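You operate a simulated robot arm through the tools that you are given. There is no shell and no other tool. Be economical: measure what you need, move in short steps, check, and stop when the job is done.

The job below is to be done with a simulated two-armed robot. You get a single attempt, and the scene is never put back.

JOB
Put the red pack on the top of the side table away on the row of red packs in the well. Pick up the berry bag from the top of the side table with one hand, pass it to the other hand and put it in the yellow tray in the well. Take the small juice bottle with the latest date from the top of the side table and put it on top of the brown empty carton there. Put the green-cap juice bottle on the blue tray. Take the white-cap juice bottle and leave it on the deck by the ice well lever. Fetch the cashew tub from the top of the side table and set it on the steel table left of the grey juicer. Stack the tofu green pack from the top of the left unit on top of the pasta green pack. Put the date tub on the top of the left unit away on the restock ledge. Put the white drain tray on the top of the left unit away on the deck over the service door. Take the green cup and leave it on the shelf under the restock ledge. Take the price card on the capper end of the filling bench and put it away on the top of the power box. Any order will do. Set down upright: small juice bottle, green-cap juice bottle, white-cap juice bottle, cashew tub, date tub.

The check looks at the end state, three seconds after you hand in, the way a careful person would. Anything else that was tipped, shoved, dropped, spilled or broken makes it a failure. Lids that push on must go on centred and level and be pressed home; caps that screw on are set level and turned clockwise until they are tight.

ROBOT AND FRAMES
Two 7-joint arms with three-finger grippers on one trunk, on a base that drives. Base frame: it is fixed to the floor where the robot stands at the start and does not move with it; the origin is under the middle of the robot, x ahead of it, y to its left, z up. Units: mm, degrees, N and s.
The left shoulder is at the start at [30, 124, 1008], the right one opposite. With the tool pointing down near the work surface each hand reaches from about 100 to 760 mm from the robot's upright axis, wherever it stands, measured 20 degrees to its own side. Places, roughly: berry bag [500, -250, 750]; blue tray (30x20x3 cm) [400, -3100, 700]; cashew tub [750, 0, 750]; date tub [-3500, -4500, 750]; deck by the ice well lever [-2300, -1100, 700]; deck over the service door [-3400, -1100, 700]; empty carton [750, 0, 750]; green cup (7x7x6 cm) [-6000, -8500, 900]; green pack [-3250, -4500, 750]; green-cap juice bottle [750, -1000, 750]; price card [-4500, -8500, 750]; red pack [500, 0, 750]; restock ledge (50x25 cm) [-5880, -3980, 840]; row of red packs in the well (25x38 cm) [-2260, -2300, 580]; shelf under the restock ledge (55x21 cm) [-5860, -3960, 560]; small juice bottle [500, -250, 750]; steel table left of the grey juicer [600, -2100, 700]; top of the power box (22x20 cm) [-6000, -5120, 820]; white drain tray [-3500, -4250, 750]; white-cap juice bottle [500, -1000, 750]; yellow tray in the well (25x26 cm) [-2260, -1880, 600]. Payload 2.2 kg a hand.
The TCP of each hand is the grasp point between the finger pads, 28 mm short of the fingertips. In the tool frame z runs along the fingers and y along their closing line. The gripper opens to 102 mm. The gripper's body begins 71 mm behind the TCP.
Orientation is that of the tool frame in the base frame, as a unit quaternion [x, y, z, w]. With the fingers straight down and closing along the base's y, the tool's x points along the base's -x, its y along +y and its z along -z.

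CONTROLS
- The arms move only by the tool drive_tool. It takes "left_deltas", "right_deltas" or both (then of equal length, played together; a hand with none holds still); each is text: rows parted by semicolons, each of 7 numbers parted by spaces: the shift along the base's x, y, z in units of 100 mm (1.0 is 100 mm), then the turn, a rotation vector about the base's x, y, z in units of 180 degrees (1.0 is 180 degrees), then the gripper command, from -1 (fully open) to 1 (shut), values between in proportion. In form: tx ty tz rx ry rz jaw; .... A call has 1 to 12 rows; each row is the pose to reach, as a shift and turn from the pose commanded when the call began. A call with a number of a shift or a turn outside -1 to 1 is refused whole. Rows are played at 5 a second. More than 50 mm and 8.6 degrees between two rows, or a gripper value outside its range, and nothing of the call is played. Where a pose cannot be reached the arm comes as near as it can. A force on the tool above 40 N (or 10 N above the force at the start of the call, whichever is more), or a blocked arm, ends the call early, and 0.2 s more pass. Each finger halts on what it meets, pressing with about 36 N; the grip force reading is that of the motor and also rises with nothing between the fingers. The clock runs only during rows and for 0.2 s after the last one: add rows that repeat a pose to give the fingers time. It gives the time, the measured TCP pose, the force on the tool (base axes), the opening and the grip force at its end, in the units of the frame above (readings bear some noise), with the torque about the TCP (base axes, N m) and any sound that the robot's microphone picked up, and new pictures: "pictures" is both (left out), scene, wrist or none (wrist: the cameras of the hands that moved).
- Cameras (640 x 400 px; columns grow to the right, rows downward): "scene" is now at [33.3, -49.2, 1710.2]; the picture's right is [-0.59, -0.81, 0.00], its down [-0.66, 0.48, -0.57] and it looks along [0.46, -0.34, -0.82] (base axes); focal length 248 px, centre (320, 200). "left" rides on the left gripper at [72, 38, -86] in its tool frame; the picture's right is [-0.46, 0.89, 0.00], its down [-0.60, -0.32, -0.73] and it looks along [-0.65, -0.34, 0.68] (tool axes); focal length 256 px, centre (320, 200). "right" rides on the right gripper at [69, 44, -86] in its tool frame; the picture's right is [-0.53, 0.85, 0.00], its down [-0.58, -0.36, -0.73] and it looks along [-0.62, -0.39, 0.68] (tool axes); focal length 256 px, centre (320, 200). There is no depth. A picture from a camera that has moved, and an enlarged one, comes with that camera's place and axes in the base frame and with its lens. The place of the scene camera against the robot may be out by one fixed shift of up to 12 mm in any direction.
- lift_body(by): slides the trunk up (or, below 0, down) by that many mm; the arms and the scene camera ride with it, the base frame stays. It gives what a move gives, with no picture.
- base_move(legs): drives the robot by 1 to 6 legs, each [ahead, left, turn to the left] in mm, mm and degrees, along the robot's own axes; the way and the turn of a leg run together, so that a leg with both is an arc; at most 1500 mm and 180 degrees a leg. The arms and the cameras ride along, it lands a little off, and it stops where it bumps. It gives what a move gives, and a new picture of the scene camera.
- pan_tilt(pan, tilt): turns the head with the scene camera to pan (to the left, within 143 degrees either way) and tilt (down, from -29 to 69), counted from straight ahead of the robot. It gives what a move gives, and a new picture of the scene camera.
- zoom(camera, box): a new picture of the part [left, top, right, bottom] of that camera's present view, enlarged. It takes no simulated time.
- sign_off(): hands the job in; it is judged then, once.

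Work in short steps. Places have to be worked out from the pictures, the camera data and where the tool is seen: move nearer, look again, correct. Check each grasp and each placing, and mend what went wrong. You have 556 turns and 360 pictures in all, those below and enlarged ones among them. Open the grippers and draw the arms clear of the work before you hand the job in, unless the task says otherwise; then end with one line.

The tools are called as name(argument=value, ...) on one line, values as JSON. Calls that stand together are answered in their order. drive_tool: Moves the arms, as the interface text tells. Its arguments: {"type":"object","properties":{"left_deltas":{"type":"string"},"right_deltas":{"type":"string"},"pictures":{"type":"string","enum":["both","scene","wrist","none"]}},"required":[]} The other tools are called the same way: lift_body (by) slides the trunk up or down; base_move (legs) drives the base; pan_tilt (pan, tilt) turns the head that bears the scene camera; zoom (camera, box) takes an enlarged picture of a part of a camera's view; sign_off () hands the job in.

At the start:

```text
time_s: 0.0
left_ee_pos: [563.3, 25.4, 1100.5]
left_tool_rot: [-0.002, 1.0, 0.0, 0.0]
left_wrist_force: [-0.2, 0.7, 0.1]
left_ft_torque: [0.01, -0.01, 0.0]
left_finger_gap: 102.1
left_grasp_force: 0.0
right_ee_pos: [356.9, -341.8, 1166.1]
right_tool_rot: [-0.001, 1.0, 0.0, 0.0]
right_wrist_force: [0.2, -0.6, 0.0]
right_ft_torque: [-0.03, 0.01, -0.05]
right_finger_gap: 102.0
right_grasp_force: 0.1
trunk travel left (down, up): [-250.0, 290.0]
robot x, y, heading: [-1.7, 1.7, 0.2]
head pan, tilt: [-36.2, 54.9]
```

scene: 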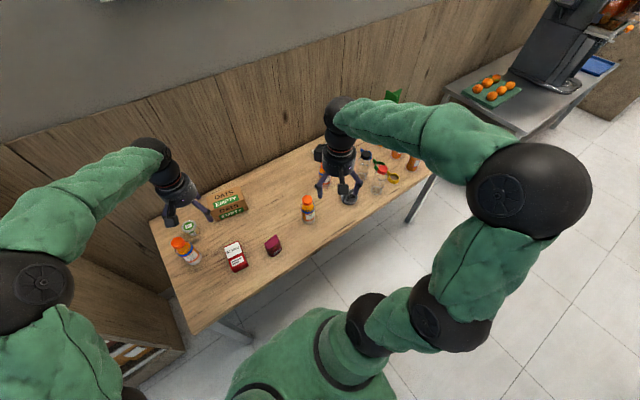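
right: 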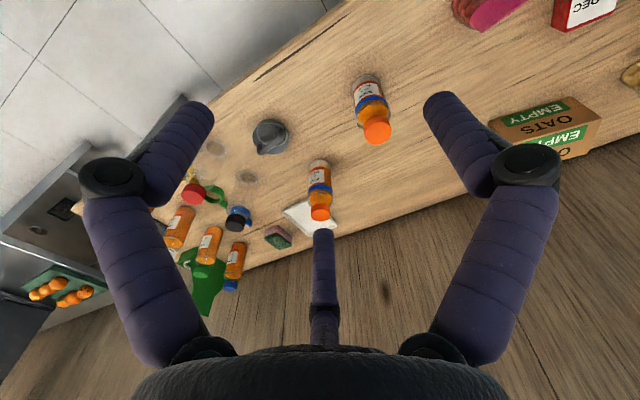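
left: 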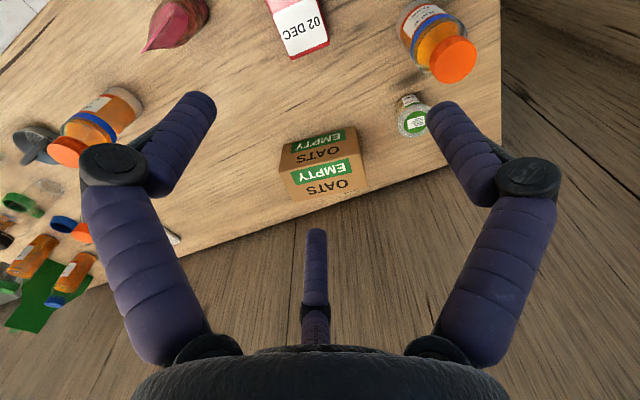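

The side table is ahead with several items. I'll enlarge the table region to identify things.

zoom(camera="scene", box=[150, 130, 350, 290])

zoom(camera="right", box=[150, 0, 640, 310])

zoom(camera="left", box=[0, 0, 520, 320])

```text
2.50 times, centred on (250, 210) of scene
camera zoom: at [33.3, -49.2, 1710.2], right [-0.59, -0.81, 0.0], down [-0.66, 0.48, -0.57], along [0.46, -0.34, -0.82], focal length 619 px, centre (495, 175)
```

zoom: 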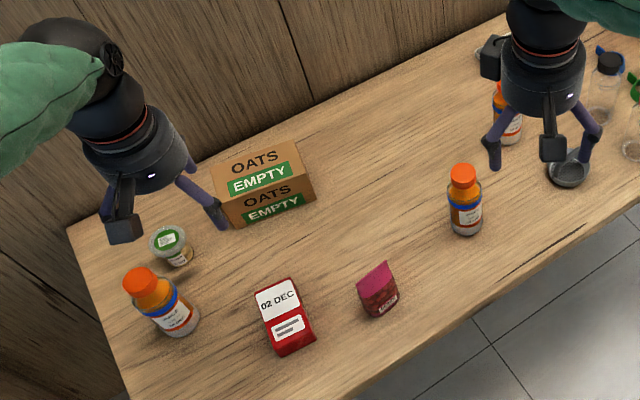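

```text
1.29 times, centred on (395, 155) of right
camera zoom: at [288.2, -298.6, 1252.0], right [0.53, 0.85, 0.0], down [0.58, -0.36, 0.73], along [0.62, -0.39, -0.68], focal length 330 px, centre (223, 258)
```

zoom: 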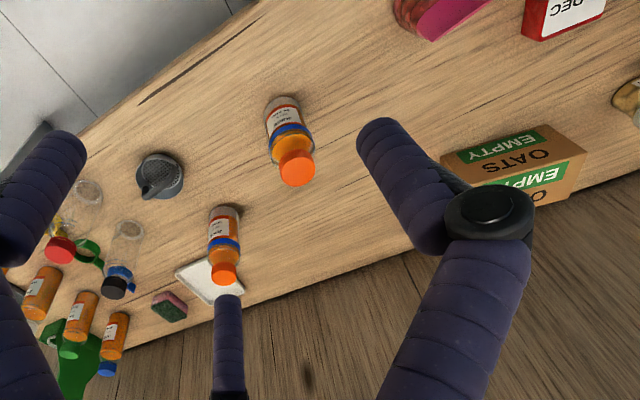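

```text
1.23 times, centred on (260, 160) of left
camera zoom: at [489.9, 64.1, 1188.0], right [0.46, 0.89, 0.0], down [0.6, -0.32, 0.73], along [0.65, -0.34, -0.68], focal length 315 px, centre (394, 249)
```

zoom: 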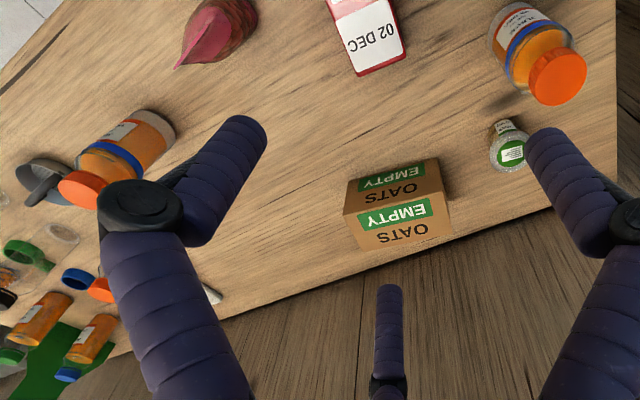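

Three look-alike orange-cap bottles: near left end (A), middle (B), further (C). I zoom on their labels to read dates.

zoom(camera="right", box=[300, 60, 400, 230])

zoom(camera="scene", box=[165, 190, 325, 290])

zoom(camera="left", box=[380, 0, 500, 90])

```text
2.35 times, centred on (350, 145) of right
camera zoom: at [288.2, -298.6, 1252.0], right [0.53, 0.85, 0.0], down [0.58, -0.36, 0.73], along [0.62, -0.39, -0.68], focal length 602 px, centre (249, 329)
```

zoom: 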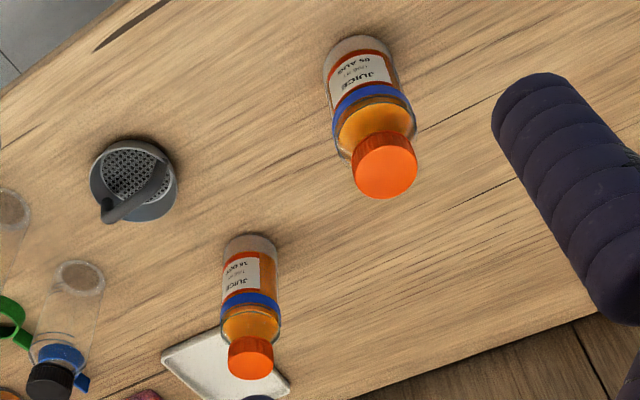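

```text
4.00 times, centred on (245, 240) of scene
camera zoom: at [33.3, -49.2, 1710.2], right [-0.59, -0.81, 0.0], down [-0.66, 0.48, -0.57], along [0.46, -0.34, -0.82], focal length 991 px, centre (620, 40)
```

zoom: 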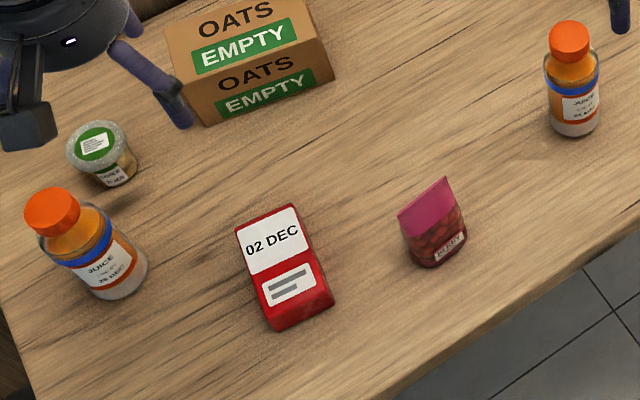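

```text
4.44 times, centred on (440, 45) of left
camera zoom: at [489.9, 64.1, 1188.0], right [0.46, 0.89, 0.0], down [0.6, -0.32, 0.73], along [0.65, -0.34, -0.68], focal length 1138 px, centre (-213, 889)
```

zoom: 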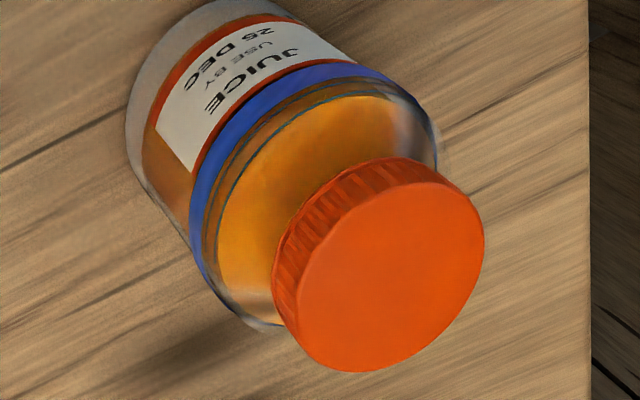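

A reads 25 DEC, B 05 AUG, C something OCT. I'll bring the left hand's camera nearer to A for sizes and the label.

drive_tool(left_deltas="-0.13 0.33 -0.25 0 0 0 -1; -0.26 0.67 -0.5 0 0 0 -1; -0.39 1.0 -0.74 0 0 0 -1; -0.52 1.0 -1.0 0 0 0 -1", pictures="none")

drive_tool(left_deltas="-0.13 0.33 -0.16 0 0 0 -1; -0.26 0.67 -0.32 0 0 0 -1; -0.26 1.0 -0.48 0 0 0 -1", pictures="both")

```text
time_s: 1.0
left_ee_pos: [509.7, 123.8, 1001.7]
left_tool_rot: [-0.001, 1.0, 0.0, 0.0]
left_wrist_force: [-0.3, -0.5, 0.1]
left_ft_torque: [0.02, -0.01, -0.04]
left_finger_gap: 101.8
left_grasp_force: 0.1
right_ee_pos: [357.3, -342.6, 1165.6]
right_tool_rot: [0.0, 1.0, 0.002, -0.001]
right_wrist_force: [0.4, 0.2, -0.5]
right_ft_torque: [0.01, -0.01, -0.02]
right_finger_gap: 102.1
right_grasp_force: 0.1
trunk travel left (down, up): [-250.0, 290.0]
robot x, y, heading: [2.8, -0.9, 0.0]
head pan, tilt: [-36.2, 54.9]
```

```text
time_s: 1.8
left_ee_pos: [485.9, 226.9, 954.1]
left_tool_rot: [0.0, 1.0, -0.001, 0.0]
left_wrist_force: [-0.7, -0.5, -1.1]
left_ft_torque: [-0.01, 0.03, -0.03]
left_finger_gap: 101.9
left_grasp_force: 0.0
right_ee_pos: [357.5, -340.0, 1165.4]
right_tool_rot: [0.0, 1.0, -0.001, 0.0]
right_wrist_force: [0.4, 0.9, 0.3]
right_ft_torque: [0.01, 0.0, 0.0]
right_finger_gap: 101.9
right_grasp_force: 0.1
trunk travel left (down, up): [-250.0, 290.0]
robot x, y, heading: [-5.8, -0.7, 0.1]
head pan, tilt: [-36.2, 54.9]
camera scene: at [33.8, -47.9, 1710.2], right [-0.59, -0.81, 0.0], down [-0.66, 0.48, -0.58], along [0.46, -0.34, -0.82], focal length 248 px, centre (320, 200)
camera left: at [412.0, 266.0, 1039.5], right [0.47, 0.89, 0.0], down [0.6, -0.32, 0.73], along [0.65, -0.34, -0.68], focal length 256 px, centre (320, 200)
```

scene: 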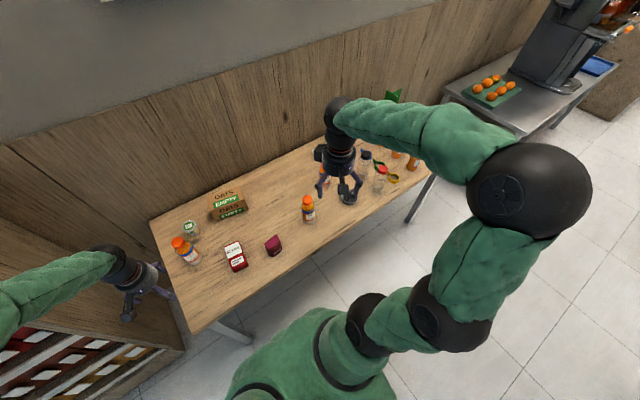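
left: 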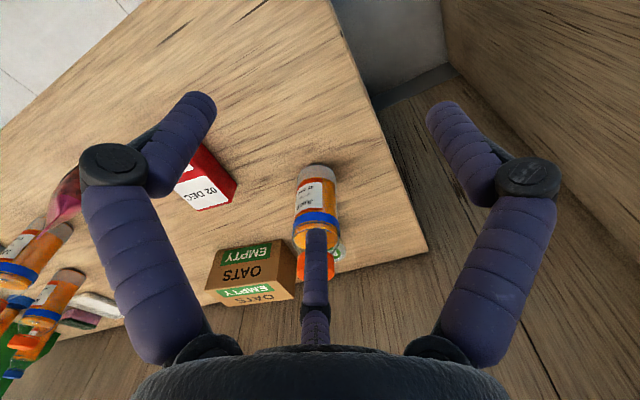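

A, B and C look the same size, so A (25 DEC) is the target; I shift the left hand sideways to see A's whole side and measure its height.

drive_tool(left_deltas="-0.3 0.35 -0.2 0 0 0 -1; -0.5 0.7 -0.5 0 0 0 -1; -0.5 0.9 -0.8 0 0 0 -1", pictures="wrist")

zoom(camera="left", box=[160, 80, 420, 320])

```text
refused: row 1 steps farther than a row can; nothing moved
```

```text
1.67 times, centred on (290, 200) of left
camera zoom: at [412.0, 266.0, 1039.5], right [0.47, 0.89, 0.0], down [0.6, -0.32, 0.73], along [0.65, -0.34, -0.68], focal length 427 px, centre (370, 200)
```

zoom: 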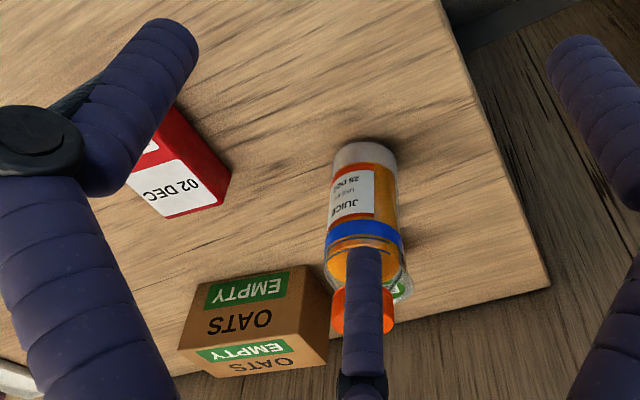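

A stands near (645,142), cap top z≈900, table ≈750; carton top centre ≈(780,-88,828), a bit far. I drive 80 mm ahead first.

base_move(legs=[[80, 0, 0]])

```text
time_s: 2.9
left_ee_pos: [564.5, 227.7, 952.4]
left_tool_rot: [-0.001, 1.0, 0.0, 0.0]
left_wrist_force: [0.2, -0.1, -0.8]
left_ft_torque: [0.01, 0.05, 0.0]
left_finger_gap: 101.9
left_grasp_force: 0.2
right_ee_pos: [438.1, -340.8, 1164.4]
right_tool_rot: [0.0, 1.0, 0.0, -0.001]
right_wrist_force: [0.9, -0.6, 0.5]
right_ft_torque: [0.0, 0.04, 0.0]
right_finger_gap: 101.9
right_grasp_force: 0.2
trunk travel left (down, up): [-250.0, 290.0]
robot x, y, heading: [81.1, -0.4, -0.0]
head pan, tilt: [-36.2, 54.9]
camera scene: at [114.1, -49.2, 1710.2], right [-0.59, -0.81, 0.0], down [-0.66, 0.48, -0.57], along [0.46, -0.34, -0.82], focal length 248 px, centre (320, 200)
```

scene: 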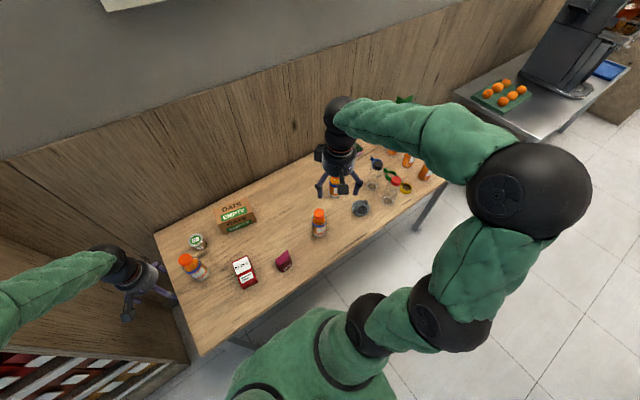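

Drive worked. I zoom for refined positions of bottle A, carton, cashew, pack and bag.

zoom(camera="scene", box=[160, 190, 320, 290])

```text
4.00 times, centred on (240, 240) of scene
camera zoom: at [114.1, -49.2, 1710.2], right [-0.59, -0.81, 0.0], down [-0.66, 0.48, -0.57], along [0.46, -0.34, -0.82], focal length 991 px, centre (640, 40)
```

zoom: 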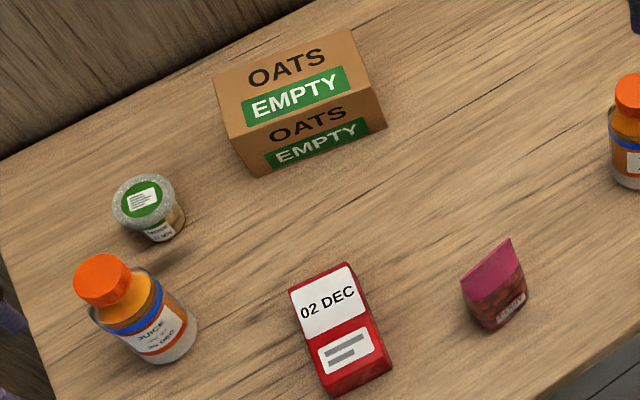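

Move left hand above A (645,141), at z≈985.

drive_tool(left_deltas="0.2 -0.1 0.3 0 0 0 -1; 0.45 -0.4 0.32 0 0 0 -1; 0.7 -0.75 0.32 0 0 0 -1; 0.8 -0.86 0.32 0 0 0 -1; 0.8 -0.86 0.32 0 0 0 -1", pictures="both")

```text
time_s: 4.0
left_ee_pos: [646.7, 140.5, 985.1]
left_tool_rot: [0.001, 1.0, 0.0, 0.0]
left_wrist_force: [0.5, 0.0, -0.4]
left_ft_torque: [-0.02, 0.01, 0.0]
left_finger_gap: 101.8
left_grasp_force: 0.1
right_ee_pos: [437.3, -341.0, 1166.3]
right_tool_rot: [0.0, 1.0, -0.001, 0.0]
right_wrist_force: [0.0, 0.5, 0.0]
right_ft_torque: [0.01, 0.03, 0.01]
right_finger_gap: 102.0
right_grasp_force: 0.1
trunk travel left (down, up): [-250.0, 290.0]
robot x, y, heading: [81.1, -1.2, 0.2]
head pan, tilt: [-36.2, 54.9]
camera scene: at [111.8, -49.3, 1710.2], right [-0.59, -0.81, 0.0], down [-0.66, 0.48, -0.57], along [0.46, -0.34, -0.82], focal length 248 px, centre (320, 200)
camera left: at [571.9, 179.3, 1071.4], right [0.46, 0.89, 0.0], down [0.6, -0.32, 0.73], along [0.65, -0.34, -0.68], focal length 256 px, centre (320, 200)
```

scene: 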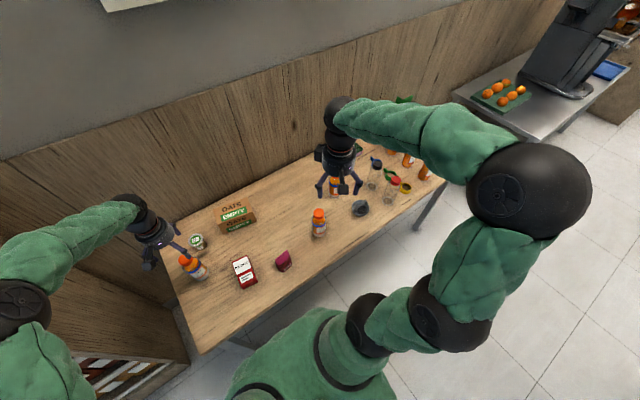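
left: 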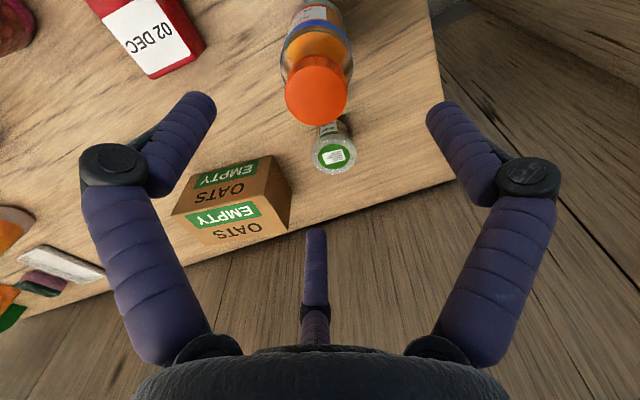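

Triangulated A at ≈(637,142), cap ≈910. Descend to z≈855 around it and close.

drive_tool(left_deltas="-0.08 0.02 -0.4 0 0 0 -1; -0.08 0.02 -0.8 0 0 0 -1; -0.08 0.02 -1.0 0 0 0 -1", pictures="none")

drive_tool(left_deltas="0 0 -0.15 0 0 0 -1; 0 0 -0.3 0 0 0 -1; 0 0 -0.3 0 0 0 0; 0 0 -0.3 0 0 0 0.4; 0 0 -0.3 0 0 0 0.6; 0 0 -0.3 0 0 0 0.6", pictures="both")

```text
time_s: 4.8
left_ee_pos: [634.6, 144.5, 886.2]
left_tool_rot: [-0.001, 1.0, 0.0, 0.0]
left_wrist_force: [0.6, -0.6, -0.4]
left_ft_torque: [0.0, -0.02, -0.03]
left_finger_gap: 102.1
left_grasp_force: 0.0
right_ee_pos: [435.6, -339.7, 1165.4]
right_tool_rot: [0.001, 1.0, 0.0, 0.0]
right_wrist_force: [-0.5, -0.8, -0.1]
right_ft_torque: [-0.02, -0.01, 0.01]
right_finger_gap: 102.2
right_grasp_force: 0.1
trunk travel left (down, up): [-250.0, 290.0]
robot x, y, heading: [78.3, 1.0, -0.1]
head pan, tilt: [-36.2, 54.9]
```

```text
time_s: 6.2
left_ee_pos: [636.7, 144.9, 855.6]
left_tool_rot: [0.001, 1.0, 0.0, 0.0]
left_wrist_force: [3.1, -1.0, 4.6]
left_ft_torque: [0.12, -0.22, -0.03]
left_finger_gap: 54.8
left_grasp_force: 35.8
right_ee_pos: [435.7, -340.9, 1166.1]
right_tool_rot: [0.0, 1.0, 0.0, 0.0]
right_wrist_force: [-0.1, -0.5, -0.9]
right_ft_torque: [0.0, -0.03, 0.03]
right_finger_gap: 102.0
right_grasp_force: 0.0
trunk travel left (down, up): [-250.0, 290.0]
robot x, y, heading: [79.2, -3.8, 0.0]
head pan, tilt: [-36.2, 54.9]
camera scene: at [111.8, -49.3, 1710.3], right [-0.59, -0.81, 0.0], down [-0.66, 0.48, -0.57], along [0.46, -0.34, -0.82], focal length 248 px, centre (320, 200)
camera left: at [562.6, 182.8, 941.9], right [0.46, 0.89, 0.0], down [0.6, -0.32, 0.73], along [0.65, -0.34, -0.68], focal length 256 px, centre (320, 200)
```

scene: 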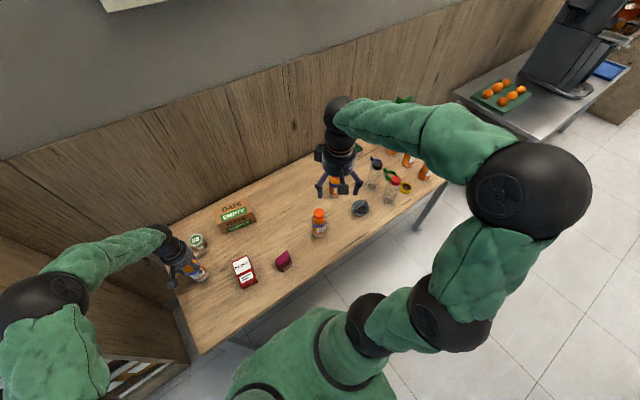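
left: 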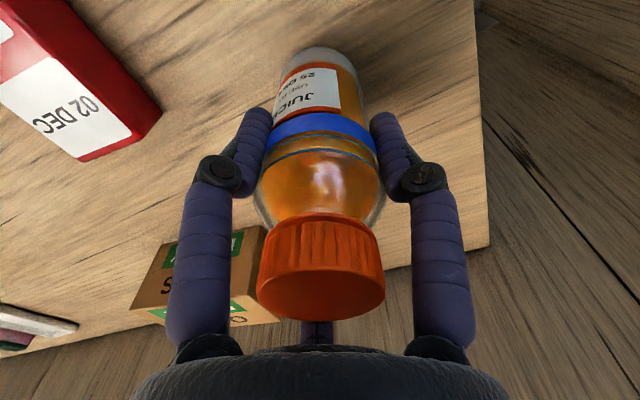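

Gripped (gap 55 mm). Lift and carry toward the carton top.

drive_tool(left_deltas="0 0 0.1 0 0 0 0.6; 0 0 0.5 0 0 0 0.6; 0 0 0.98 0 0 0 0.6; 0.3 -0.3 1.0 0 0 0 0.6; 0.6 -0.65 1.0 0 0 0 0.6; 0.85 -1.0 1.0 0 0 0 0.6", pictures="none")

drive_tool(left_deltas="0.1 -0.35 0.2 0 0 0 0.6; 0.3 -0.7 0.3 0 0 0 0.6; 0.45 -1.0 0.3 0 0 0 0.6; 0.45 -1.0 0.3 0 0 0 0.6", pictures="none")

drive_tool(left_deltas="0.13 -0.2 0 0 0 0 0.6; 0.13 -0.33 0 0 0 0 0.6; 0.13 -0.33 0 0 0 0 0.6", pictures="both")

```text
time_s: 7.7
left_ee_pos: [723.5, 42.6, 954.0]
left_tool_rot: [0.001, 1.0, 0.001, -0.001]
left_wrist_force: [0.6, 0.6, -2.4]
left_ft_torque: [0.03, 0.04, -0.01]
left_finger_gap: 54.4
left_grasp_force: 36.3
right_ee_pos: [437.1, -341.1, 1165.1]
right_tool_rot: [-0.001, 1.0, 0.0, 0.0]
right_wrist_force: [0.2, -0.8, -0.3]
right_ft_torque: [0.05, 0.0, 0.0]
right_finger_gap: 102.2
right_grasp_force: 0.0
trunk travel left (down, up): [-250.0, 290.0]
robot x, y, heading: [78.4, -0.4, 0.0]
head pan, tilt: [-36.2, 54.9]
```

```text
time_s: 8.7
left_ee_pos: [766.9, -54.8, 986.6]
left_tool_rot: [0.0, 1.0, 0.0, 0.0]
left_wrist_force: [0.2, -0.3, -2.5]
left_ft_torque: [-0.05, -0.03, 0.01]
left_finger_gap: 54.4
left_grasp_force: 35.8
right_ee_pos: [435.8, -340.9, 1166.0]
right_tool_rot: [0.0, 1.0, 0.0, 0.0]
right_wrist_force: [-0.5, 0.6, -0.1]
right_ft_torque: [-0.04, -0.02, -0.03]
right_finger_gap: 101.8
right_grasp_force: 0.1
trunk travel left (down, up): [-250.0, 290.0]
robot x, y, heading: [74.2, 6.2, 0.3]
head pan, tilt: [-36.2, 54.9]
```

```text
time_s: 9.4
left_ee_pos: [780.6, -90.2, 985.7]
left_tool_rot: [0.0, 1.0, 0.0, -0.001]
left_wrist_force: [-0.6, -0.3, -3.0]
left_ft_torque: [-0.02, 0.01, -0.02]
left_finger_gap: 54.6
left_grasp_force: 36.2
right_ee_pos: [437.0, -339.3, 1165.7]
right_tool_rot: [-0.001, 1.0, -0.001, 0.0]
right_wrist_force: [-0.1, -0.1, 0.9]
right_ft_torque: [0.02, 0.01, -0.02]
right_finger_gap: 102.1
right_grasp_force: 0.1
trunk travel left (down, up): [-250.0, 290.0]
robot x, y, heading: [80.4, -0.1, 0.3]
head pan, tilt: [-36.2, 54.9]
camera scene: at [112.7, -49.2, 1710.2], right [-0.59, -0.81, 0.0], down [-0.66, 0.48, -0.57], along [0.46, -0.34, -0.82], focal length 248 px, centre (320, 200)
camera left: at [707.0, -51.7, 1071.2], right [0.46, 0.89, 0.0], down [0.6, -0.32, 0.73], along [0.65, -0.34, -0.68], focal length 256 px, centre (320, 200)
```

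scene: 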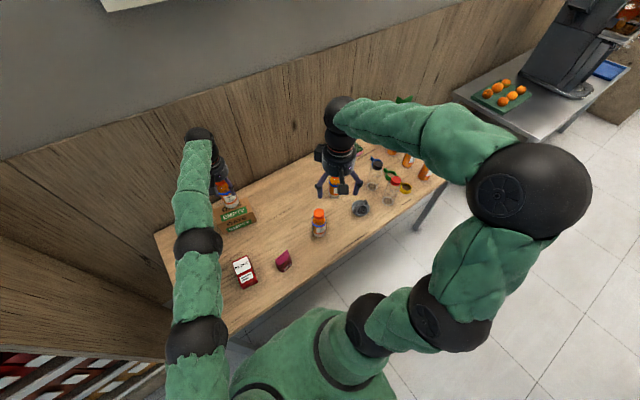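
left: 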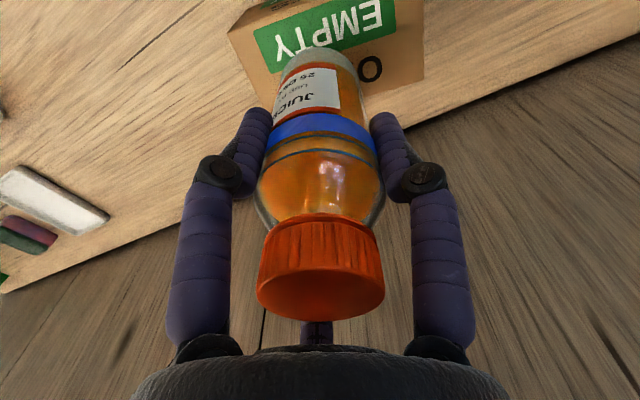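

Carton seen below within a few mm of my estimate. Lower toward contact with small shift (+3,+5).

drive_tool(left_deltas="0.03 0.06 -0.25 0 0 0 0.6; 0.03 0.06 -0.45 0 0 0 0.6; 0.03 0.06 -0.49 0 0 0 0.6; 0.03 0.06 -0.52 0 0 0 0.6; 0.03 0.06 -0.52 0 0 0 0.6", pictures="wrist")

zoom(camera="scene", box=[190, 150, 290, 240])

```text
time_s: 10.7
left_ee_pos: [782.5, -83.8, 935.0]
left_tool_rot: [-0.001, 1.0, 0.0, 0.002]
left_wrist_force: [3.2, -0.6, 19.3]
left_ft_torque: [0.09, -0.09, 0.0]
left_finger_gap: 54.9
left_grasp_force: 36.0
right_ee_pos: [435.1, -341.3, 1166.0]
right_tool_rot: [0.0, 1.0, 0.001, 0.0]
right_wrist_force: [-0.4, -0.9, 0.1]
right_ft_torque: [0.02, 0.0, -0.01]
right_finger_gap: 101.9
right_grasp_force: 0.0
trunk travel left (down, up): [-250.0, 290.0]
robot x, y, heading: [79.7, 0.2, -0.2]
head pan, tilt: [-36.2, 54.9]
camera left: at [708.3, -45.4, 1021.0], right [0.46, 0.89, 0.0], down [0.6, -0.32, 0.73], along [0.65, -0.34, -0.68], focal length 256 px, centre (320, 200)
```

left: 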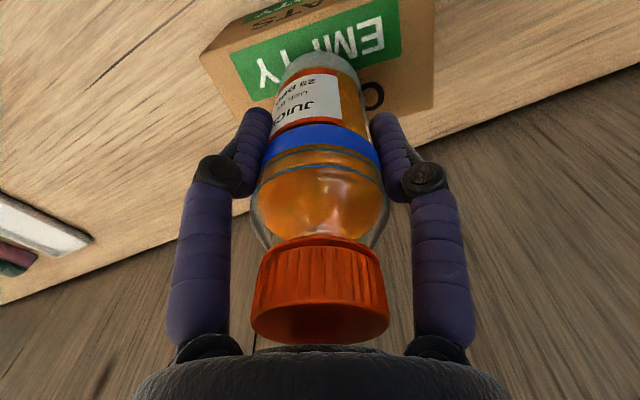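

```text
4.44 times, centred on (240, 195) of scene
camera zoom: at [110.6, -49.1, 1710.3], right [-0.59, -0.81, 0.0], down [-0.66, 0.48, -0.58], along [0.47, -0.34, -0.82], focal length 1101 px, centre (676, 222)
```

zoom: 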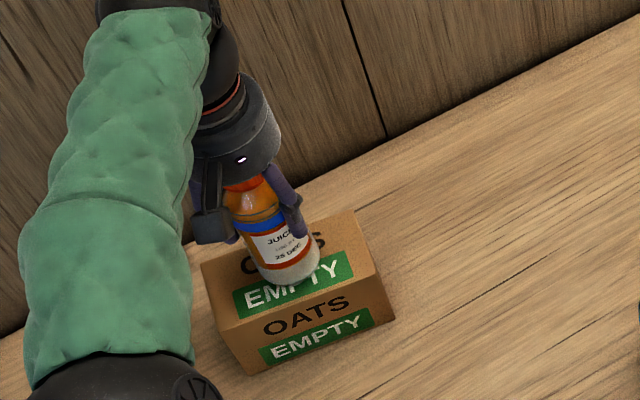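

Bottle rests on carton (19 N). Ease 2 mm, open, and lift straight up.

drive_tool(left_deltas="0 0 0.03 0 0 0 0.6; 0 0 0.03 0 0 0 0.2; 0 0 0.03 0 0 0 -0.4; 0 0 0.03 0 0 0 -1; 0 0 0.4 0 0 0 -1; 0 0 0.8 0 0 0 -1; 0 0 1.0 0 0 0 -1; -0.3 0.2 1.0 0 0 0 -1; -0.6 0.4 1 0 0 0 -1", pictures="both")

```text
time_s: 12.7
left_ee_pos: [720.5, -44.1, 1034.4]
left_tool_rot: [0.0, 1.0, 0.0, 0.001]
left_wrist_force: [0.5, -0.5, -0.1]
left_ft_torque: [-0.03, -0.02, -0.02]
left_finger_gap: 102.0
left_grasp_force: 0.1
left hand out of reach, approached as far as the arm can: row 6, 7
right_ee_pos: [435.3, -340.9, 1166.9]
right_tool_rot: [0.0, 1.0, 0.0, 0.0]
right_wrist_force: [0.4, 0.9, -0.2]
right_ft_torque: [0.0, -0.06, -0.05]
right_finger_gap: 101.8
right_grasp_force: 0.0
trunk travel left (down, up): [-250.0, 290.0]
robot x, y, heading: [80.4, -3.4, 0.0]
head pan, tilt: [-36.2, 54.9]
camera scene: at [110.7, -48.4, 1710.3], right [-0.59, -0.81, 0.0], down [-0.66, 0.48, -0.58], along [0.46, -0.34, -0.82], focal length 248 px, centre (320, 200)
camera left: at [646.6, -5.0, 1119.8], right [0.47, 0.89, 0.0], down [0.6, -0.32, 0.73], along [0.65, -0.34, -0.68], focal length 256 px, centre (320, 200)
```

scene: 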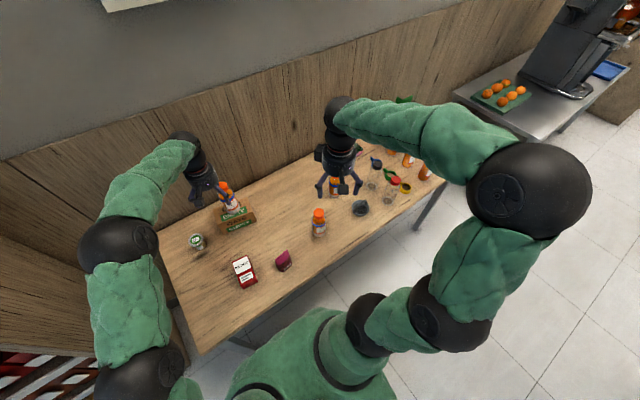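
left: 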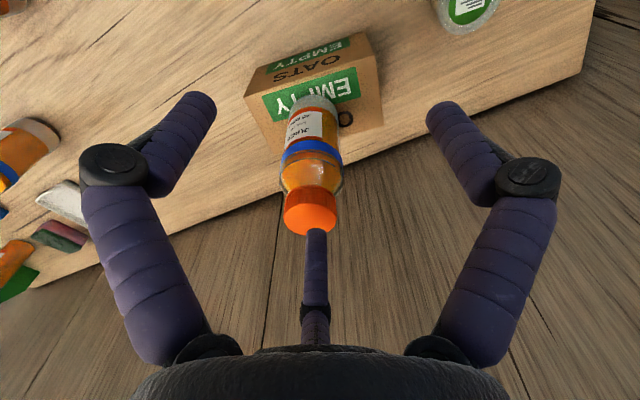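

Small juice bottle stands well on the carton. Next the cashew tub: triangulated at (764,102), lid z≈800. Move left hand above it and look.

drive_tool(left_deltas="0.05 0.4 -0.1 0 0 0 -1; 0.15 0.8 -0.3 0 0 0 -1; 0.2 1.0 -0.6 0 0 0 -1; 0.2 1.0 -1.0 0 0 0 -1", pictures="none")

drive_tool(left_deltas="0.1 0.3 -0.2 0 0 0 -1; 0.2 0.45 -0.3 0 0 0 -1; 0.2 0.45 -0.3 0 0 0 -1", pictures="wrist")

zoom(camera="left", box=[260, 20, 380, 120])

```text
time_s: 13.7
left_ee_pos: [741.7, 55.8, 933.8]
left_tool_rot: [0.0, 1.0, 0.0, -0.001]
left_wrist_force: [0.8, -0.3, 0.4]
left_ft_torque: [0.0, 0.04, 0.01]
left_finger_gap: 101.6
left_grasp_force: 0.1
right_ee_pos: [436.5, -342.1, 1165.7]
right_tool_rot: [0.0, 1.0, 0.001, 0.0]
right_wrist_force: [-0.2, -0.7, -0.3]
right_ft_torque: [-0.02, 0.02, 0.02]
right_finger_gap: 102.0
right_grasp_force: 0.0
trunk travel left (down, up): [-250.0, 290.0]
robot x, y, heading: [79.1, -0.9, 0.1]
head pan, tilt: [-36.2, 54.9]
```

```text
time_s: 14.4
left_ee_pos: [762.0, 101.2, 903.5]
left_tool_rot: [0.0, 1.0, 0.0, 0.0]
left_wrist_force: [-0.9, 0.7, -0.1]
left_ft_torque: [-0.03, -0.02, 0.02]
left_finger_gap: 101.8
left_grasp_force: 0.1
right_ee_pos: [435.6, -342.4, 1166.0]
right_tool_rot: [0.0, 1.0, -0.001, 0.001]
right_wrist_force: [-0.4, 0.3, -0.3]
right_ft_torque: [-0.02, 0.02, 0.0]
right_finger_gap: 102.0
right_grasp_force: 0.0
trunk travel left (down, up): [-250.0, 290.0]
robot x, y, heading: [78.9, 1.1, -0.1]
head pan, tilt: [-36.2, 54.9]
camera left: at [687.9, 139.0, 989.7], right [0.46, 0.89, 0.0], down [0.6, -0.32, 0.73], along [0.65, -0.34, -0.68], focal length 256 px, centre (320, 200)
```

left: 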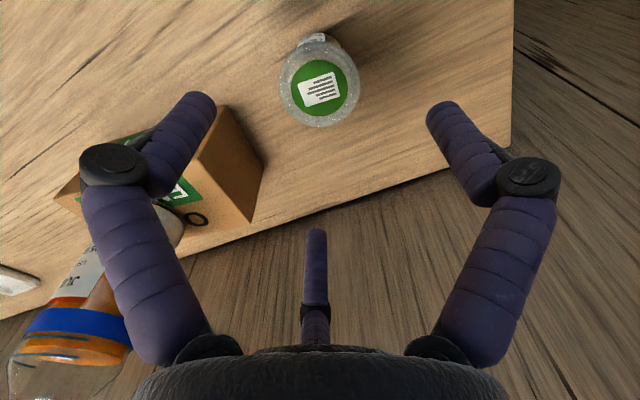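

```text
4.00 times, centred on (320, 70) of left
camera zoom: at [687.9, 139.0, 989.7], right [0.46, 0.89, 0.0], down [0.6, -0.32, 0.73], along [0.65, -0.34, -0.68], focal length 1024 px, centre (320, 720)
```

zoom: 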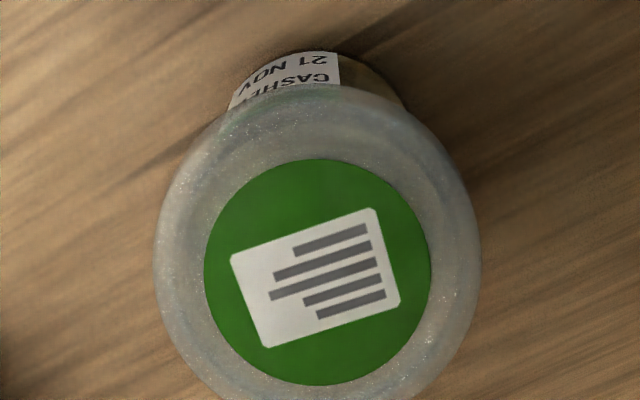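

It's CASHEW 21 NOV, centred under the hand. Descend to z≈791 and grip.

drive_tool(left_deltas="0 0 -0.45 0 0 0 -1; 0 0 -0.9 0 0 0 -1; 0 0 -1 0 0 0 -1", pictures="none")

drive_tool(left_deltas="0 0 -0.1 0 0 0 -1; 0 0 -0.1 0 0 0 -0.3; 0 0 -0.1 0 0 0 0.3; 0 0 -0.1 0 0 0 0.6; 0 0 -0.1 0 0 0 0.6", pictures="wrist")

```text
time_s: 15.2
left_ee_pos: [764.0, 100.6, 803.4]
left_tool_rot: [0.0, 1.0, 0.001, 0.0]
left_wrist_force: [0.2, -0.6, 0.0]
left_ft_torque: [0.0, -0.02, -0.01]
left_finger_gap: 101.9
left_grasp_force: 0.1
right_ee_pos: [434.9, -342.0, 1166.7]
right_tool_rot: [0.001, 1.0, 0.0, 0.0]
right_wrist_force: [-0.2, 0.4, -0.3]
right_ft_torque: [-0.01, -0.02, -0.01]
right_finger_gap: 102.1
right_grasp_force: 0.1
trunk travel left (down, up): [-250.0, 290.0]
robot x, y, heading: [80.0, 1.7, 0.1]
head pan, tilt: [-36.2, 54.9]
```

```text
time_s: 16.4
left_ee_pos: [763.3, 100.9, 795.0]
left_tool_rot: [-0.001, 1.0, 0.0, 0.0]
left_wrist_force: [-0.1, 0.7, 2.4]
left_ft_torque: [-0.05, -0.06, 0.06]
left_finger_gap: 56.9
left_grasp_force: 36.4
right_ee_pos: [435.3, -340.8, 1165.2]
right_tool_rot: [-0.001, 1.0, 0.0, 0.001]
right_wrist_force: [-0.3, -1.2, 1.1]
right_ft_torque: [-0.03, 0.01, -0.02]
right_finger_gap: 102.2
right_grasp_force: 0.0
trunk travel left (down, up): [-250.0, 290.0]
robot x, y, heading: [76.7, 2.2, 0.1]
head pan, tilt: [-36.2, 54.9]
camera left: at [689.3, 138.9, 880.3], right [0.46, 0.89, 0.0], down [0.6, -0.32, 0.73], along [0.65, -0.34, -0.68], focal length 256 px, centre (320, 200)
```

left: 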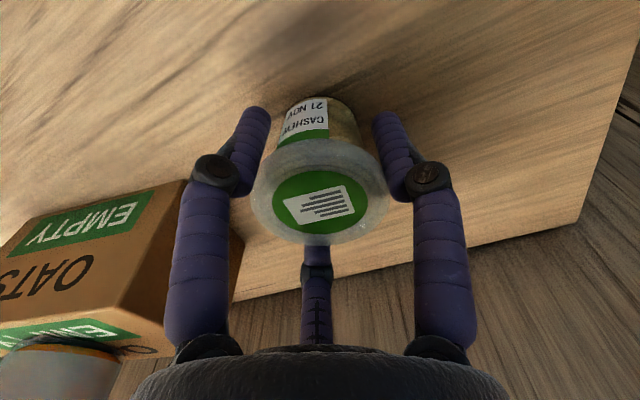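

Grip is around the lid rim; I'd rather hold lower on the tub. Open, go 7 mm down, close again.

drive_tool(left_deltas="0 0 0 0 0 0 -0.3; 0 0 -0.04 0 0 0 -0.3; 0 0 -0.07 0 0 0 -0.2; 0 0 -0.07 0 0 0 0.3; 0 0 -0.07 0 0 0 0.6; 0 0 -0.07 0 0 0 0.6", pictures="none")

```text
time_s: 17.9
left_ee_pos: [763.0, 101.6, 786.4]
left_tool_rot: [0.0, 1.0, 0.0, 0.0]
left_wrist_force: [0.8, -0.4, 1.5]
left_ft_torque: [0.02, 0.0, 0.0]
left_finger_gap: 56.9
left_grasp_force: 36.2
right_ee_pos: [435.7, -340.1, 1165.9]
right_tool_rot: [0.0, 1.0, -0.001, 0.0]
right_wrist_force: [-0.3, -0.1, 0.4]
right_ft_torque: [0.01, 0.01, 0.04]
right_finger_gap: 102.2
right_grasp_force: 0.0
trunk travel left (down, up): [-250.0, 290.0]
robot x, y, heading: [80.9, -1.0, 0.1]
head pan, tilt: [-36.2, 54.9]
```

Same rim width, fine. Lift and check.

drive_tool(left_deltas="0 0 0.1 0 0 0 0.6; 0 0 0.5 0 0 0 0.6; 0 0 1 0 0 0 0.6; -0.4 0.2 1 0 0 0 0.6; -0.8 0.4 1 0 0 0 0.6; -1 0.4 1 0 0 0 0.6", pictures="both")

```text
time_s: 19.2
left_ee_pos: [662.5, 139.8, 885.5]
left_tool_rot: [0.0, 1.0, 0.0, 0.001]
left_wrist_force: [0.5, -0.1, 0.4]
left_ft_torque: [0.01, 0.0, -0.06]
left_finger_gap: 57.0
left_grasp_force: 35.5
right_ee_pos: [437.1, -340.9, 1165.7]
right_tool_rot: [0.0, 1.0, 0.0, -0.001]
right_wrist_force: [0.1, -0.2, 0.0]
right_ft_torque: [0.01, -0.02, 0.01]
right_finger_gap: 101.8
right_grasp_force: 0.2
trunk travel left (down, up): [-250.0, 290.0]
robot x, y, heading: [77.2, 1.6, -0.1]
head pan, tilt: [-36.2, 54.9]
camera scene: at [111.9, -49.4, 1710.2], right [-0.59, -0.81, 0.0], down [-0.66, 0.48, -0.57], along [0.46, -0.34, -0.82], focal length 248 px, centre (320, 200)
camera left: at [588.5, 178.5, 973.1], right [0.46, 0.89, 0.0], down [0.6, -0.32, 0.73], along [0.65, -0.34, -0.68], focal length 256 px, centre (320, 200)
```

scene: 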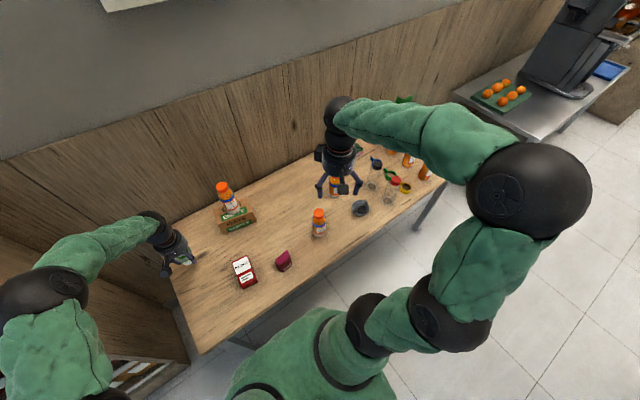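
left: 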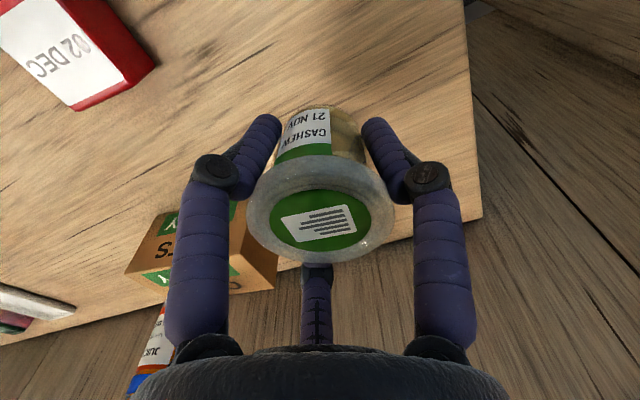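

Tub is held. Retract the left hand to a transport pose.

drive_tool(left_deltas="-0.3 0 0.3 0 0 0 0.6; -0.65 0 0.6 0 0 0 0.6; -1 0 0.9 0 0 0 0.6", pictures="none")

drive_tool(left_deltas="-0.3 0 0.3 0 0 0 0.6; -0.65 0 0.6 0 0 0 0.6; -1 0 0.9 0 0 0 0.6; -1 0 0.9 0 0 0 0.6", pictures="none")

base_move(legs=[[0, -800, 0]])

```text
time_s: 20.1
left_ee_pos: [560.7, 143.0, 978.1]
left_tool_rot: [0.0, 1.0, 0.0, -0.001]
left_wrist_force: [0.5, -0.1, -0.6]
left_ft_torque: [-0.02, -0.08, 0.0]
left_finger_gap: 56.5
left_grasp_force: 36.2
right_ee_pos: [433.9, -341.7, 1163.9]
right_tool_rot: [0.0, 1.0, 0.0, 0.001]
right_wrist_force: [-0.3, -0.2, 0.2]
right_ft_torque: [0.0, -0.04, 0.0]
right_finger_gap: 102.1
right_grasp_force: 0.0
trunk travel left (down, up): [-250.0, 290.0]
robot x, y, heading: [79.2, -1.2, -0.1]
head pan, tilt: [-36.2, 54.9]
```

```text
time_s: 21.1
left_ee_pos: [465.0, 141.9, 1067.8]
left_tool_rot: [0.0, 1.0, 0.0, 0.0]
left_wrist_force: [-0.4, -0.2, -0.3]
left_ft_torque: [0.01, 0.05, -0.03]
left_finger_gap: 56.6
left_grasp_force: 36.3
right_ee_pos: [436.5, -341.6, 1165.1]
right_tool_rot: [-0.001, 1.0, 0.0, -0.001]
right_wrist_force: [1.1, 0.4, 0.3]
right_ft_torque: [-0.01, 0.05, -0.02]
right_finger_gap: 102.1
right_grasp_force: 0.1
trunk travel left (down, up): [-250.0, 290.0]
robot x, y, heading: [78.4, 2.0, -0.1]
head pan, tilt: [-36.2, 54.9]
```

```text
time_s: 25.3
left_ee_pos: [461.8, -662.1, 1067.6]
left_tool_rot: [0.004, 1.0, 0.0, 0.0]
left_wrist_force: [-0.4, 0.0, -1.2]
left_ft_torque: [0.0, 0.01, 0.0]
left_finger_gap: 48.9
left_grasp_force: 36.0
right_ee_pos: [429.8, -1144.0, 1166.0]
right_tool_rot: [0.005, 1.0, 0.001, -0.001]
right_wrist_force: [-0.3, 0.2, 0.2]
right_ft_torque: [0.03, 0.01, 0.02]
right_finger_gap: 102.0
right_grasp_force: 0.1
trunk travel left (down, up): [-250.0, 290.0]
robot x, y, heading: [78.2, -800.1, -0.6]
head pan, tilt: [-36.2, 54.9]
camera scene: at [108.5, -849.7, 1710.2], right [-0.6, -0.8, 0.0], down [-0.66, 0.49, -0.57], along [0.46, -0.34, -0.82], focal length 248 px, centre (320, 200)
```

scene: 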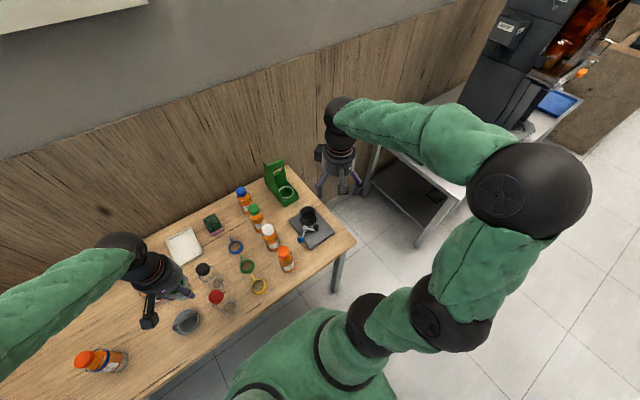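

Left gap fell from 56.6 to 48.9 – the tub may have slipped. Look with the left camera.

zoom(camera="left", box=[120, 0, 520, 400])

zoom(camera="scene", box=[140, 140, 360, 300])

```text
1.00 times, centred on (320, 200) of left (not enlarged: the box is as wide or as high as the picture)
camera zoom: at [388.2, -622.4, 1154.6], right [0.47, 0.88, 0.0], down [0.6, -0.32, 0.73], along [0.64, -0.34, -0.68], focal length 256 px, centre (320, 200)
```

zoom: 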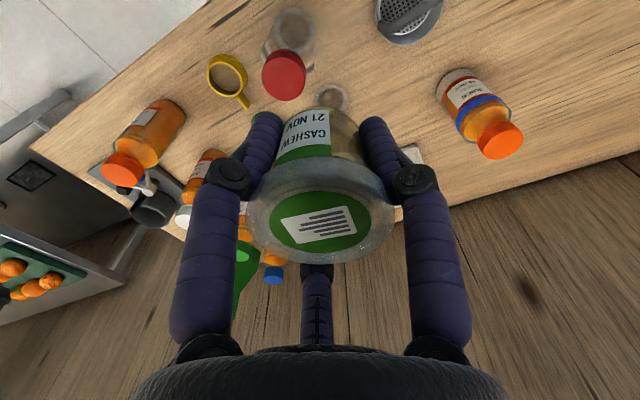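

```text
2.50 times, centred on (250, 220) of scene
camera zoom: at [108.5, -849.7, 1710.2], right [-0.6, -0.8, 0.0], down [-0.66, 0.49, -0.57], along [0.46, -0.34, -0.82], focal length 619 px, centre (495, 150)
```

zoom: 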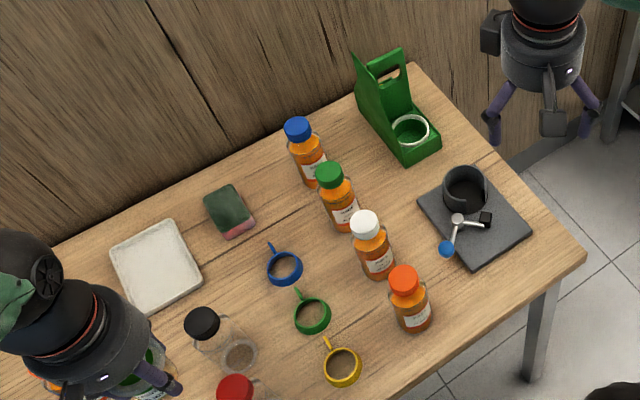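

Tub is now held under its lid rim – secure. Bottles row: orange(457), white(563), green(≈675), blue(783) at y≈-950. Move right hand over the green one.

drive_tool(right_deltas="0.33 0.27 -0.1 0 0 0 -1; 0.66 0.54 -0.2 0 0 0 -1; 1 0.8 -0.3 0 0 0 -1", pictures="none")

drive_tool(right_deltas="0.33 0.27 -0.2 0 0 0 -1; 0.66 0.54 -0.4 0 0 0 -1; 1 0.8 -0.6 0 0 0 -1", pictures="none")

drive_tool(right_deltas="0.33 0.27 -0.2 0 0 0 -1; 0.45 0.34 -0.5 0 0 0 -1; 0.45 0.34 -0.8 0 0 0 -1; 0.45 0.34 -0.8 0 0 0 -1", pictures="both")

```text
time_s: 26.1
left_ee_pos: [462.0, -660.9, 1068.2]
left_tool_rot: [0.004, 1.0, 0.0, -0.001]
left_wrist_force: [0.4, 0.3, -1.0]
left_ft_torque: [0.0, 0.05, 0.01]
left_finger_gap: 49.0
left_grasp_force: 35.4
right_ee_pos: [532.9, -1065.6, 1133.7]
right_tool_rot: [0.004, 1.0, 0.001, -0.001]
right_wrist_force: [0.7, 0.2, -0.3]
right_ft_torque: [-0.03, 0.09, -0.01]
right_finger_gap: 102.2
right_grasp_force: 0.0
trunk travel left (down, up): [-250.0, 290.0]
robot x, y, heading: [77.8, -801.2, -0.3]
head pan, tilt: [-36.2, 54.9]
```

```text
time_s: 26.9
left_ee_pos: [462.7, -659.8, 1067.8]
left_tool_rot: [0.005, 1.0, 0.0, 0.0]
left_wrist_force: [1.2, -0.4, -0.8]
left_ft_torque: [-0.01, 0.03, 0.04]
left_finger_gap: 48.8
left_grasp_force: 35.5
right_ee_pos: [632.2, -983.6, 1074.7]
right_tool_rot: [0.005, 1.0, 0.0, 0.0]
right_wrist_force: [0.5, 0.1, -0.1]
right_ft_torque: [-0.03, 0.02, 0.04]
right_finger_gap: 102.0
right_grasp_force: 0.1
trunk travel left (down, up): [-250.0, 290.0]
robot x, y, heading: [74.8, -805.7, -0.4]
head pan, tilt: [-36.2, 54.9]
```

```text
time_s: 27.9
left_ee_pos: [460.2, -660.6, 1068.4]
left_tool_rot: [0.005, 1.0, 0.0, 0.0]
left_wrist_force: [0.1, 0.1, -0.8]
left_ft_torque: [-0.02, 0.02, 0.01]
left_finger_gap: 49.0
left_grasp_force: 36.4
right_ee_pos: [676.3, -948.9, 995.2]
right_tool_rot: [0.004, 1.0, 0.0, 0.0]
right_wrist_force: [-1.2, -0.1, -0.1]
right_ft_torque: [0.0, 0.0, 0.0]
right_finger_gap: 101.9
right_grasp_force: 0.0
trunk travel left (down, up): [-250.0, 290.0]
robot x, y, heading: [74.4, -799.8, -0.5]
head pan, tilt: [-36.2, 54.9]
camera scene: at [107.8, -849.2, 1710.3], right [-0.6, -0.8, 0.0], down [-0.66, 0.49, -0.58], along [0.46, -0.34, -0.82], focal length 248 px, centre (320, 200)
camera right: at [607.0, -905.7, 1081.5], right [0.54, 0.84, 0.0], down [0.57, -0.37, 0.73], along [0.61, -0.4, -0.68], focal length 256 px, centre (320, 200)
```

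scene: 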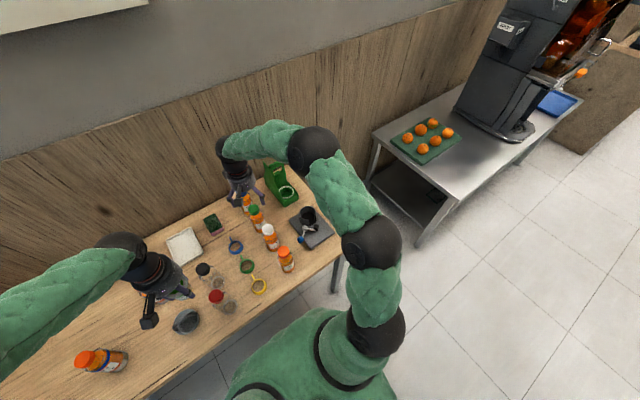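
right: 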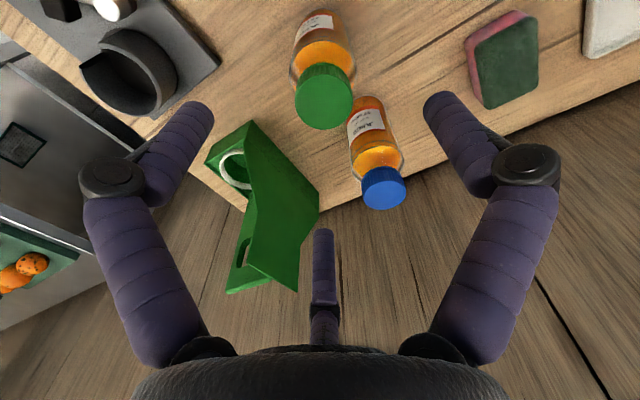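

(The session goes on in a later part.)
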